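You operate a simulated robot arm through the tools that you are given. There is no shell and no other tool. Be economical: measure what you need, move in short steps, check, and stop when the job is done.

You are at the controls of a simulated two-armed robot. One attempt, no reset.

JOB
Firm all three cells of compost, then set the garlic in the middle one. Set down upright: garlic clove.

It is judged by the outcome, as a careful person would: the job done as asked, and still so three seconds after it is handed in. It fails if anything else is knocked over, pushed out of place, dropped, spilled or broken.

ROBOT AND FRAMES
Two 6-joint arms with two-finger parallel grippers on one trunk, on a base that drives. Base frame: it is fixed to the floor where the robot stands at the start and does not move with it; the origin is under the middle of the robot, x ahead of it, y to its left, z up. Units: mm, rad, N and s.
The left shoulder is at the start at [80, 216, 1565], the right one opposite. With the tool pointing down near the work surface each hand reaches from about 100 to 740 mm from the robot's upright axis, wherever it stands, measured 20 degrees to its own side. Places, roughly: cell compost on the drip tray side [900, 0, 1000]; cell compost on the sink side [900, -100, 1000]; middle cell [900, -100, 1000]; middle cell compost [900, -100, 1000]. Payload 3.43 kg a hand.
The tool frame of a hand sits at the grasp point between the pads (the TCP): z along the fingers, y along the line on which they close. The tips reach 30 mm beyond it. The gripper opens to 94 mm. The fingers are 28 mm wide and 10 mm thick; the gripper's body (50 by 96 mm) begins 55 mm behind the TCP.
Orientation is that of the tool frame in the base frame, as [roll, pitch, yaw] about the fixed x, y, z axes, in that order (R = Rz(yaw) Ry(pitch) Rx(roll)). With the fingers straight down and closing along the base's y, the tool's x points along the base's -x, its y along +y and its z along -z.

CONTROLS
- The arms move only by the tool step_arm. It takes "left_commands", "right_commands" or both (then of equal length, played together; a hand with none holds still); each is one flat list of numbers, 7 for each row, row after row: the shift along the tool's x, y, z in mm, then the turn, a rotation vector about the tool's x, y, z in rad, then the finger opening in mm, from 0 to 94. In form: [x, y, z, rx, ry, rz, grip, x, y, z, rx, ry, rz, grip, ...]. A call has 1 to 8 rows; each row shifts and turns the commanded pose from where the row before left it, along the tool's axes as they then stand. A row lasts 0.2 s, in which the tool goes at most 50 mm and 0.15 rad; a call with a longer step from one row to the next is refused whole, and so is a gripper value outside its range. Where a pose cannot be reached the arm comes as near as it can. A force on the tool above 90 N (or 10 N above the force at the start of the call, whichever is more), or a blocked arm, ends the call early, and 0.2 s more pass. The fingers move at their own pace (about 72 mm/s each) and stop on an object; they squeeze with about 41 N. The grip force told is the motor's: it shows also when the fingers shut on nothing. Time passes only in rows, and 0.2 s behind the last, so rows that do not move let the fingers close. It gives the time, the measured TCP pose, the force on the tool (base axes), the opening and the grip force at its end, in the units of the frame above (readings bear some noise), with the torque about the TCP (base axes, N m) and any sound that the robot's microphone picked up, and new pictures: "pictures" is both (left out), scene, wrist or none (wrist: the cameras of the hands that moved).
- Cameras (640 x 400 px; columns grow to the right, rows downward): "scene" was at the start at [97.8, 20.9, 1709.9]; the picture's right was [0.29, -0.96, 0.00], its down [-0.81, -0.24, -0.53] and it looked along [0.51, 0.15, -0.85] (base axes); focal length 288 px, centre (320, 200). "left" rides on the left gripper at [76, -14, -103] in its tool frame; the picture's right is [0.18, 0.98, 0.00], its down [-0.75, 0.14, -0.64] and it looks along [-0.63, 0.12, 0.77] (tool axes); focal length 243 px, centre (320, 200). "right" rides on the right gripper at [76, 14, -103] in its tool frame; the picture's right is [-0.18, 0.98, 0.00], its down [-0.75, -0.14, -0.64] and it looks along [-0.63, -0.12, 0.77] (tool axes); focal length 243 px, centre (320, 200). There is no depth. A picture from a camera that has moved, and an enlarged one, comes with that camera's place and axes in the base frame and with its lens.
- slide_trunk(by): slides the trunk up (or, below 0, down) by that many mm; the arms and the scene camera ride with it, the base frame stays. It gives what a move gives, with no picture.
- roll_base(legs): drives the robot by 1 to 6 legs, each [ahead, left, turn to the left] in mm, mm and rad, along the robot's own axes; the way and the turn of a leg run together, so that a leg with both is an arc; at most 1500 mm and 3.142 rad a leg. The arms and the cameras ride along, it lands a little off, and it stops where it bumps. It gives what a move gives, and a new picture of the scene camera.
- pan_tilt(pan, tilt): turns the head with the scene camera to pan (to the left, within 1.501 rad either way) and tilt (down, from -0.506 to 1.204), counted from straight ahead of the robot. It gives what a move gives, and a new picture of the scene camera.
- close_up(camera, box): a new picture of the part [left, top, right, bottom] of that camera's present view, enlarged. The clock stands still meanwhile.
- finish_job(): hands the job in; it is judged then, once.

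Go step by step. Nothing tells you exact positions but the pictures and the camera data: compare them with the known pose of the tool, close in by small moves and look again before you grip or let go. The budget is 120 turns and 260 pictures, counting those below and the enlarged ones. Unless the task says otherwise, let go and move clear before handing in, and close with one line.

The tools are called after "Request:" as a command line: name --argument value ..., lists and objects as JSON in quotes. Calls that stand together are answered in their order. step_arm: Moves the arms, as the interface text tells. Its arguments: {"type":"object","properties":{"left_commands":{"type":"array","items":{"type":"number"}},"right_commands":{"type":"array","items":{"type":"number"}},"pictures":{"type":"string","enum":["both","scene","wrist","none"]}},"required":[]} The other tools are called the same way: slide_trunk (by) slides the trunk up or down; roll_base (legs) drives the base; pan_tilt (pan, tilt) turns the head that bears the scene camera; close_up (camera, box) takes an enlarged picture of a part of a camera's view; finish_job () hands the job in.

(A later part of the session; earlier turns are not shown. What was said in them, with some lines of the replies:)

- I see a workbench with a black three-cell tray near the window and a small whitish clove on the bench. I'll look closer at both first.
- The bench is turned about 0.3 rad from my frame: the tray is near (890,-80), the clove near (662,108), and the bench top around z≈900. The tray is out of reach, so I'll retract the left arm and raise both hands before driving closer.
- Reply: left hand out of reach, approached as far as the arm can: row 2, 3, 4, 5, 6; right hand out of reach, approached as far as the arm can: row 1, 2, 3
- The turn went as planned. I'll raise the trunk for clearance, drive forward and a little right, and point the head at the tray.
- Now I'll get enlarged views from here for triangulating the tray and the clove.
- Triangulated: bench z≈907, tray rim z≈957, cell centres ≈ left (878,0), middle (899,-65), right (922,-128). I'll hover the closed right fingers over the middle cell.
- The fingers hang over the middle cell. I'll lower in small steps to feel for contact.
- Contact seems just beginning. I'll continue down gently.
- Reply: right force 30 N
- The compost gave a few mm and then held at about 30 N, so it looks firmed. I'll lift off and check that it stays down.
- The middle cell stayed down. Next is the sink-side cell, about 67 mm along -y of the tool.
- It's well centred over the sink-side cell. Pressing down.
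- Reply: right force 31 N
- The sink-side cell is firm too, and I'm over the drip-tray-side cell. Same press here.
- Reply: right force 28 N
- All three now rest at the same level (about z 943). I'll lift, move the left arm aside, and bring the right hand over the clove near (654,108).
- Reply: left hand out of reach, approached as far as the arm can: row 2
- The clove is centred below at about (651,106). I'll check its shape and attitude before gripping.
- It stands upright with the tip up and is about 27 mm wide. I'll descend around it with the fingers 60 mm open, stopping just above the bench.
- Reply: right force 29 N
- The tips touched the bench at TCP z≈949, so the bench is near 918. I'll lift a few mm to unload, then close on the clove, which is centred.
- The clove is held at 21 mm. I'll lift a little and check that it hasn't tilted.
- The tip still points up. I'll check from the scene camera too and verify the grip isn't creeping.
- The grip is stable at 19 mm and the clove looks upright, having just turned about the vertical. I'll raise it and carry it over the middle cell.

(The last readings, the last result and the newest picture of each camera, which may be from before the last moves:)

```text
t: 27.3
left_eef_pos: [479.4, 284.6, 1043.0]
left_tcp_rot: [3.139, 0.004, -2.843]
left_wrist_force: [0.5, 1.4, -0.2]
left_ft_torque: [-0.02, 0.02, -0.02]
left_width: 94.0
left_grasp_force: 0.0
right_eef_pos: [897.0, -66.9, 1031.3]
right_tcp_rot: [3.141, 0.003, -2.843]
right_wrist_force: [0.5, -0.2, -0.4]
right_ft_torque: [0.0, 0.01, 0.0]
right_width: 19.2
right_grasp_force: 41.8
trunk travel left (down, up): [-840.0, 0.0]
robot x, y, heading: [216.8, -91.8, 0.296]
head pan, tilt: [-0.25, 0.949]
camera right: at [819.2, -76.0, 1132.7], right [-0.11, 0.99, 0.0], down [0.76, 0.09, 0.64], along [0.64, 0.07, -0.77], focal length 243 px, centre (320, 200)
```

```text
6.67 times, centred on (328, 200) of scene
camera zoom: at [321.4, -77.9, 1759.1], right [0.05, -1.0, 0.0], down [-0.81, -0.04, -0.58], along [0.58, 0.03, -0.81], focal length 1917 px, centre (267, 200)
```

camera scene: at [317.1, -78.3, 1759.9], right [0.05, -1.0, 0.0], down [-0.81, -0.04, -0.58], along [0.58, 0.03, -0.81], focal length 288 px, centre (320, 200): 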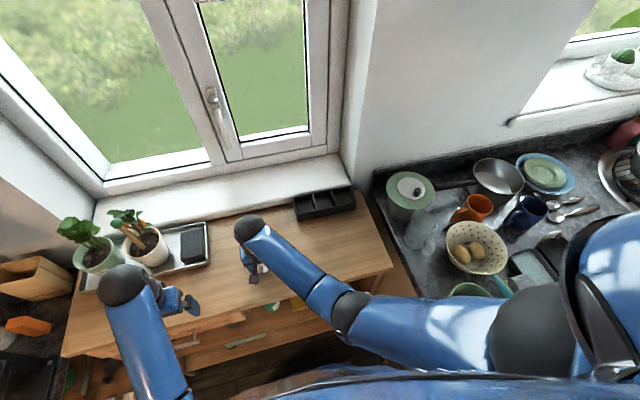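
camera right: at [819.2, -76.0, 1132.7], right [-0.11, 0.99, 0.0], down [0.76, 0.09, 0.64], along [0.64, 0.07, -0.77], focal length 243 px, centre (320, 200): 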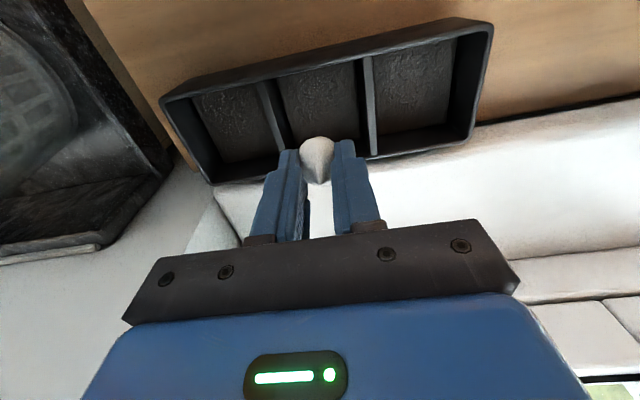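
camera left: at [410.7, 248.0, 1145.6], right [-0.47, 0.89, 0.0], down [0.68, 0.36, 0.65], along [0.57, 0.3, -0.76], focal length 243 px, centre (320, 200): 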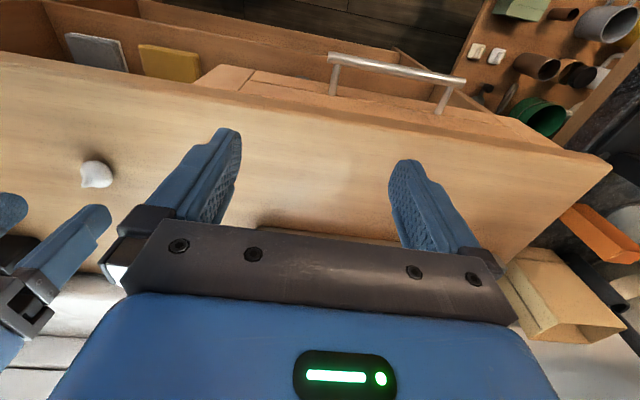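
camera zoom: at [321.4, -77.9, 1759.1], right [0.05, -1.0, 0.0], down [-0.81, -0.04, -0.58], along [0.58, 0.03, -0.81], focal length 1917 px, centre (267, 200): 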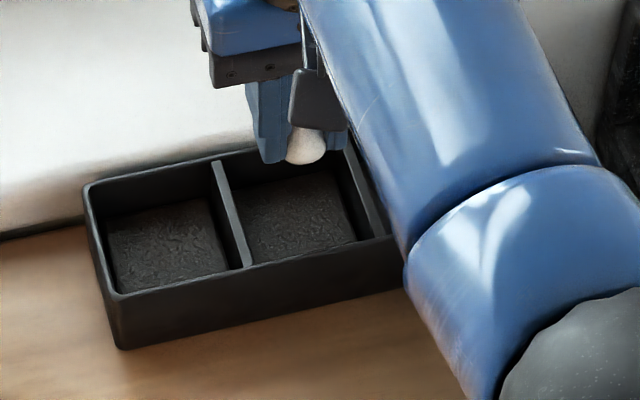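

The clove is laterally centred on the middle cell, and about 5 mm too far toward the window. I'll correct that and lower to just above the compost.

Request:
step_arm --right_commands '[5, 0, 10, 0, 0, 0, 18, 0, 0, 15, 0, 0, 0, 18, 0, 0, 15, 0, 0, 0, 18, 0, 0, 5, 0, 0, 0, 18, 0, 0, 0, 0, 0, 0, 18]' --pictures "wrist"

Request:
close_up --camera "scene" --box '[280, 170, 376, 230]'

Request:
close_up --camera "right" --box '[240, 60, 400, 160]'

```text
t: 28.5
left_eef_pos: [479.3, 286.0, 1042.3]
left_tcp_rot: [-3.14, 0.006, -2.844]
left_wrist_force: [0.2, 0.3, 0.4]
left_ft_torque: [0.04, 0.01, -0.03]
left_width: 94.3
left_grasp_force: 0.0
right_eef_pos: [892.2, -66.9, 987.8]
right_tcp_rot: [3.141, 0.006, -2.844]
right_wrist_force: [0.4, 0.2, 0.0]
right_ft_torque: [0.02, -0.01, 0.03]
right_width: 19.2
right_grasp_force: 41.0
trunk travel left (down, up): [-840.0, 0.0]
robot x, y, heading: [214.7, -91.3, 0.297]
head pan, tilt: [-0.25, 0.949]
camera right: at [813.5, -76.6, 1088.0], right [-0.11, 0.99, 0.0], down [0.76, 0.09, 0.65], along [0.64, 0.07, -0.76], focal length 243 px, centre (320, 200)
```

right: 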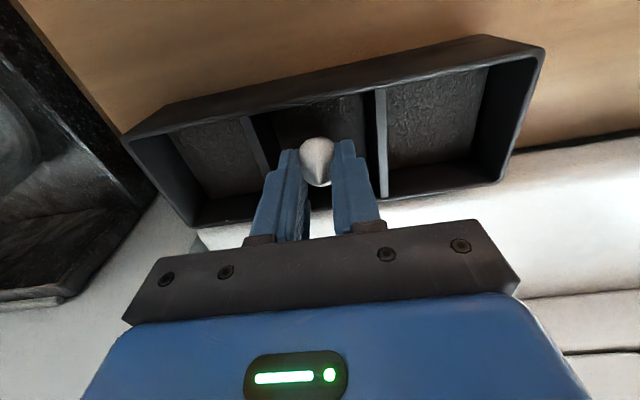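

```text
6.67 times, centred on (328, 200) of scene
camera zoom: at [319.6, -77.3, 1759.2], right [0.05, -1.0, 0.0], down [-0.81, -0.04, -0.58], along [0.58, 0.03, -0.81], focal length 1917 px, centre (267, 200)
```

zoom: 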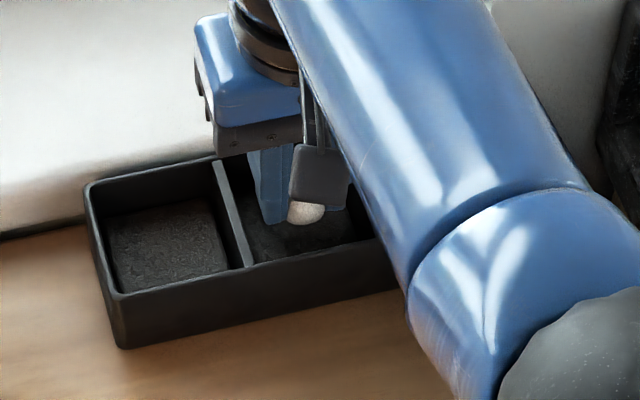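

```text
4.00 times, centred on (320, 110) of right
camera zoom: at [813.5, -76.6, 1088.0], right [-0.11, 0.99, 0.0], down [0.76, 0.09, 0.65], along [0.64, 0.07, -0.76], focal length 970 px, centre (320, 560)
```

zoom: 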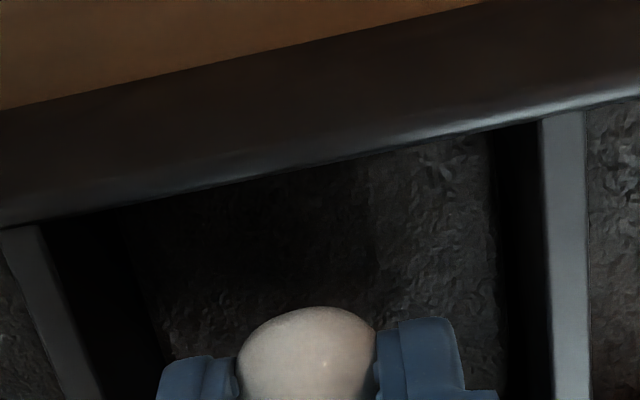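

Well centred. I'll lower slowly the last 11 mm, feeling for contact.

Request:
step_arm --right_commands '[0, 0, 4, 0, 0, 0, 18, 0, 0, 4, 0, 0, 0, 18, 0, 0, 2, 0, 0, 0, 18, 0, 0, 0, 0, 0, 0, 18]' --pictures "none"

Request:
step_arm --right_commands '[0, 0, 1.5, 0, 0, 0, 18, 0, 0, 0, 0, 0, 0, 18]' --pictures "none"

```text
t: 29.5
left_eef_pos: [478.6, 285.7, 1041.8]
left_tcp_rot: [3.141, 0.005, -2.843]
left_wrist_force: [-0.3, -0.5, 0.5]
left_ft_torque: [-0.03, -0.05, 0.0]
left_width: 94.3
left_grasp_force: 0.0
right_eef_pos: [890.8, -67.4, 976.8]
right_tcp_rot: [-3.141, 0.005, -2.844]
right_wrist_force: [0.4, -0.3, -0.3]
right_ft_torque: [0.02, -0.02, 0.02]
right_width: 19.2
right_grasp_force: 41.0
trunk travel left (down, up): [-840.0, 0.0]
robot x, y, heading: [216.9, -93.6, 0.301]
head pan, tilt: [-0.25, 0.949]
```

```text
t: 30.1
left_eef_pos: [478.6, 285.9, 1042.9]
left_tcp_rot: [-3.141, 0.005, -2.844]
left_wrist_force: [-0.1, 0.4, -0.4]
left_ft_torque: [-0.01, 0.0, -0.02]
left_width: 93.6
left_grasp_force: 0.1
right_eef_pos: [890.7, -66.3, 975.4]
right_tcp_rot: [-3.14, 0.003, -2.844]
right_wrist_force: [0.8, -0.7, 0.8]
right_ft_torque: [-0.01, 0.03, -0.01]
right_width: 19.4
right_grasp_force: 41.0
trunk travel left (down, up): [-840.0, 0.0]
robot x, y, heading: [217.3, -90.2, 0.295]
head pan, tilt: [-0.25, 0.949]
```

No contact yet, so I'm going on in 1 mm steps.

Request:
step_arm --right_commands '[0, 0, 1, 0, 0, 0, 18, 0, 0, 0, 0, 0, 0, 18]' --pictures "none"

Request:
step_arm --right_commands '[0, 0, 1, 0, 0, 0, 18, 0, 0, 0, 0, 0, 0, 18]' --pictures "wrist"

Request:
close_up --camera "right" --box '[260, 100, 388, 180]'

```text
t: 30.7
left_eef_pos: [478.9, 284.8, 1041.7]
left_tcp_rot: [3.142, 0.004, -2.844]
left_wrist_force: [0.0, -1.2, 0.1]
left_ft_torque: [0.03, 0.04, 0.0]
left_width: 93.9
left_grasp_force: 0.2
right_eef_pos: [890.4, -66.2, 975.1]
right_tcp_rot: [-3.141, 0.006, -2.843]
right_wrist_force: [0.3, -0.8, 7.0]
right_ft_torque: [-0.03, -0.02, 0.02]
right_width: 18.9
right_grasp_force: 41.1
trunk travel left (down, up): [-840.0, 0.0]
robot x, y, heading: [215.2, -91.3, 0.303]
head pan, tilt: [-0.25, 0.949]
```

```text
t: 31.3
left_eef_pos: [477.7, 285.1, 1042.4]
left_tcp_rot: [-3.141, 0.005, -2.843]
left_wrist_force: [0.0, -0.3, 0.6]
left_ft_torque: [0.03, 0.04, -0.02]
left_width: 94.1
left_grasp_force: 0.1
right_eef_pos: [890.8, -66.8, 974.1]
right_tcp_rot: [-3.141, 0.006, -2.843]
right_wrist_force: [2.2, -2.0, 11.8]
right_ft_torque: [-0.1, -0.03, 0.01]
right_width: 18.8
right_grasp_force: 41.2
trunk travel left (down, up): [-840.0, 0.0]
robot x, y, heading: [215.5, -90.0, 0.298]
head pan, tilt: [-0.25, 0.949]
camera right: at [813.0, -76.0, 1075.7], right [-0.11, 0.99, 0.0], down [0.76, 0.09, 0.65], along [0.64, 0.07, -0.76], focal length 243 px, centre (320, 200)
```

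right: 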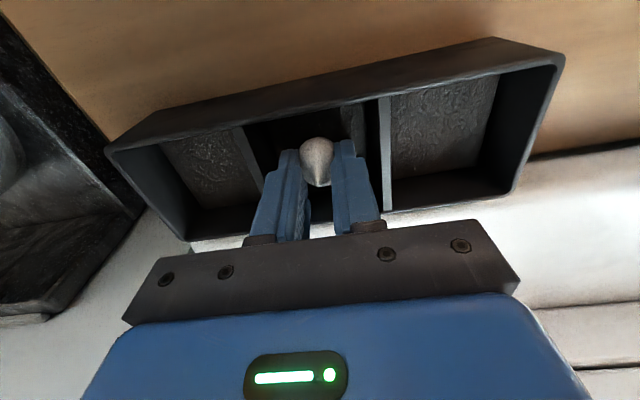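

```text
5.00 times, centred on (324, 140) of right
camera zoom: at [813.0, -76.0, 1075.7], right [-0.11, 0.99, 0.0], down [0.76, 0.09, 0.65], along [0.64, 0.07, -0.76], focal length 1213 px, centre (300, 500)
```

zoom: 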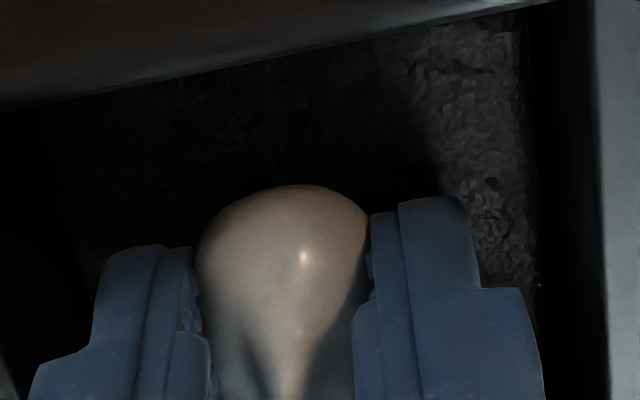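

The clove is resting on the compost at about 10 N. I'll ease off 1 mm and open a few mm per side.

Request:
step_arm --right_commands '[0, 0, -1, 0, 0, 0, 18, 0, 0, 0, 0, 0, 0, 20, 0, 0, 0, 0, 0, 0, 22, 0, 0, 0, 0, 0, 0, 24, 0, 0, 0, 0, 0, 0, 26, 0, 0, 0, 0, 0, 0, 26]' --pictures "wrist"

Request:
close_up --camera "right" --box '[260, 110, 388, 190]'

```text
t: 32.7
left_eef_pos: [479.0, 286.0, 1041.5]
left_tcp_rot: [3.141, 0.006, -2.843]
left_wrist_force: [0.5, 1.1, 0.6]
left_ft_torque: [-0.04, -0.05, -0.02]
left_width: 94.1
left_grasp_force: 0.2
right_eef_pos: [890.1, -67.4, 973.6]
right_tcp_rot: [3.14, 0.003, -2.842]
right_wrist_force: [0.3, 0.0, -0.1]
right_ft_torque: [0.03, 0.01, 0.01]
right_width: 26.2
right_grasp_force: 0.1
trunk travel left (down, up): [-840.0, 0.0]
robot x, y, heading: [217.9, -91.1, 0.304]
head pan, tilt: [-0.25, 0.949]
camera right: at [813.4, -76.1, 1075.2], right [-0.11, 0.99, 0.0], down [0.76, 0.09, 0.64], along [0.64, 0.07, -0.76], focal length 243 px, centre (320, 200)
```

right: 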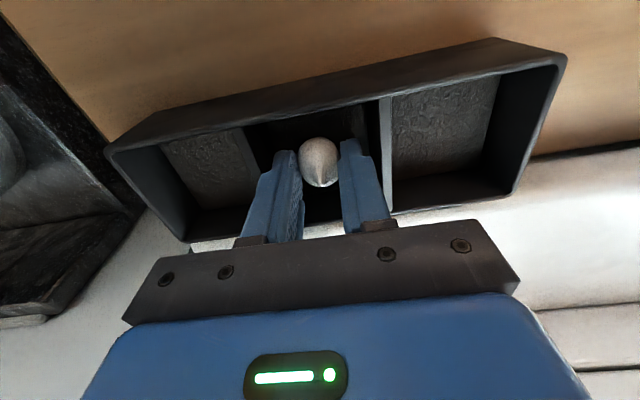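

```text
5.00 times, centred on (324, 150) of right
camera zoom: at [813.4, -76.1, 1075.2], right [-0.11, 0.99, 0.0], down [0.76, 0.09, 0.64], along [0.64, 0.07, -0.76], focal length 1213 px, centre (300, 450)
```

zoom: 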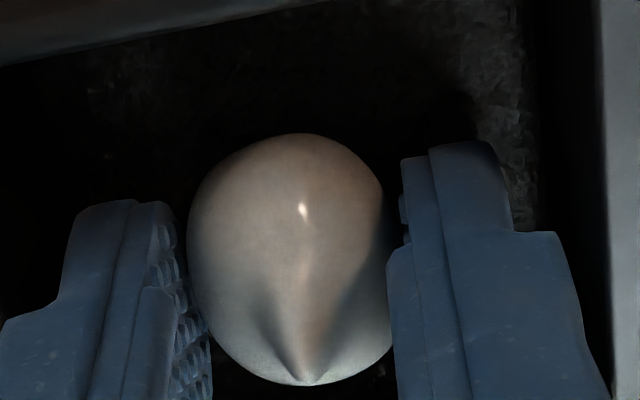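

The clove stands free with its tip up. I'll open 3 mm more and rise straight up.

Request:
step_arm --right_commands '[0, 0, 0, 0, 0, 0, 28, 0, 0, 0, 0, 0, 0, 29, 0, 0, -5, 0, 0, 0, 29, 0, 0, -8, 0, 0, 0, 29, 0, 0, -10, 0, 0, 0, 29, 0, 0, -12, 0, 0, 0, 34, 0, 0, -15, 0, 0, 0, 40, 0, 0, -15, 0, 0, 0, 40]' --pictures "wrist"

Request:
close_up --camera "right" --box '[240, 50, 400, 150]'

```text
t: 34.5
left_eef_pos: [479.5, 284.8, 1041.7]
left_tcp_rot: [3.142, 0.006, -2.844]
left_wrist_force: [-0.5, -0.7, 0.5]
left_ft_torque: [-0.02, 0.01, -0.01]
left_width: 94.2
left_grasp_force: 0.1
right_eef_pos: [889.7, -66.9, 1039.3]
right_tcp_rot: [3.142, 0.005, -2.843]
right_wrist_force: [0.0, -0.6, 0.0]
right_ft_torque: [0.0, -0.02, -0.04]
right_width: 39.9
right_grasp_force: 0.1
trunk travel left (down, up): [-840.0, 0.0]
robot x, y, heading: [216.2, -87.7, 0.297]
head pan, tilt: [-0.25, 0.949]
camera right: at [813.3, -75.7, 1140.5], right [-0.11, 0.99, 0.0], down [0.76, 0.09, 0.65], along [0.64, 0.07, -0.76], focal length 243 px, centre (320, 200)
```

right: 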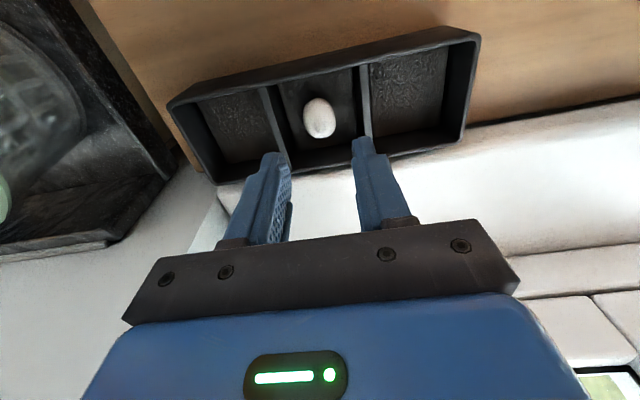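

```text
4.00 times, centred on (320, 100) of right
camera zoom: at [813.3, -75.7, 1140.5], right [-0.11, 0.99, 0.0], down [0.76, 0.09, 0.65], along [0.64, 0.07, -0.76], focal length 970 px, centre (320, 600)
```

zoom: 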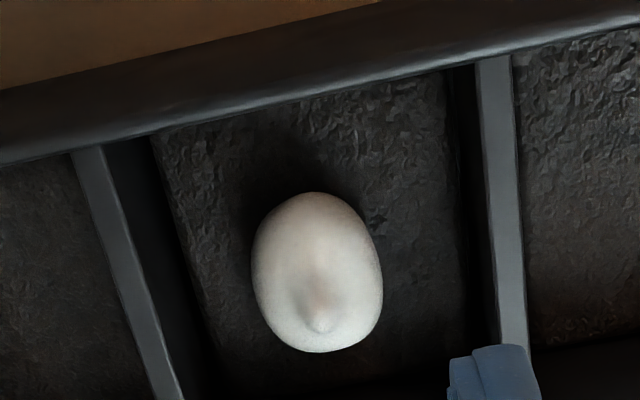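

The clove stands upright in the middle of the middle cell. I'll back the arm away and check from the scene camera.

Request:
step_arm --right_commands '[40, 0, 0, 0, 0, 0, 40, 40, 0, 0, 0, 0, 0, 40, 40, -10, 0, 0, 0, 0, 40, 40, -10, 0, 0, 0, 0, 40, 40, -10, 0, 0, 0, 0, 40, 0, 0, 0, 0, 0, 0, 40]' --pictures "scene"

Request:
close_up --camera "scene" --box '[280, 170, 376, 230]'

```text
t: 35.9
left_eef_pos: [478.2, 286.4, 1041.9]
left_tcp_rot: [-3.141, 0.005, -2.841]
left_wrist_force: [0.4, 0.4, -0.3]
left_ft_torque: [0.03, 0.03, -0.01]
left_width: 94.0
left_grasp_force: 0.1
right_eef_pos: [707.6, -155.6, 1038.0]
right_tcp_rot: [-3.141, 0.004, -2.844]
right_wrist_force: [-0.1, 0.5, 0.2]
right_ft_torque: [0.0, 0.03, 0.0]
right_width: 39.9
right_grasp_force: 0.2
trunk travel left (down, up): [-840.0, 0.0]
robot x, y, heading: [214.0, -88.7, 0.299]
head pan, tilt: [-0.25, 0.949]
camera scene: at [319.7, -77.1, 1759.2], right [0.05, -1.0, 0.0], down [-0.81, -0.04, -0.58], along [0.58, 0.03, -0.81], focal length 288 px, centre (320, 200)
```

scene: 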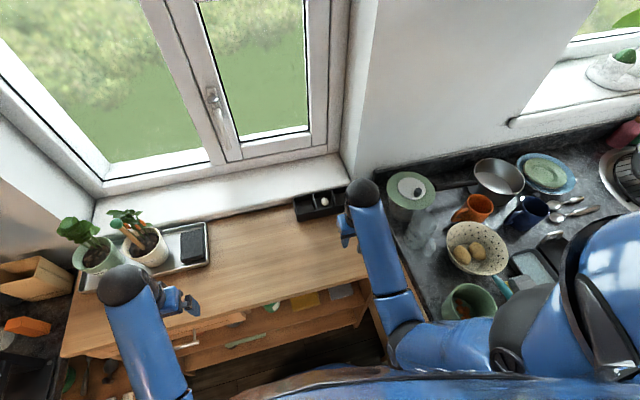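

```text
6.67 times, centred on (328, 200) of scene
camera zoom: at [319.7, -77.1, 1759.2], right [0.05, -1.0, 0.0], down [-0.81, -0.04, -0.58], along [0.58, 0.03, -0.81], focal length 1917 px, centre (267, 200)
```

zoom: 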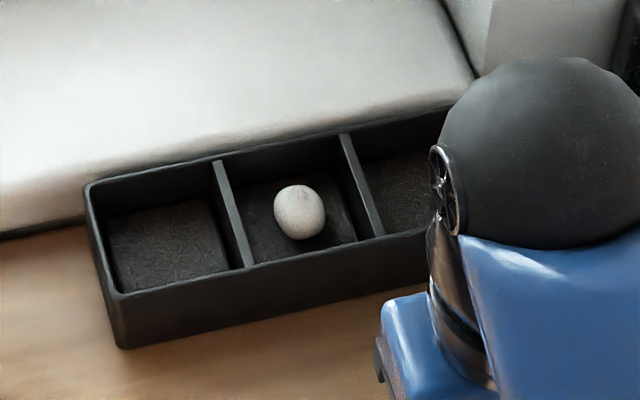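

All three cells are pressed to the same depth, the clove stands upright in the middle one, and nothing else has been disturbed. I'm handing it in.

Request:
finish_job

```text
The job is handed in.
```

All three cells of compost are firmed, and the garlic clove is standing upright, tip up, in the middle one; the job is handed in.
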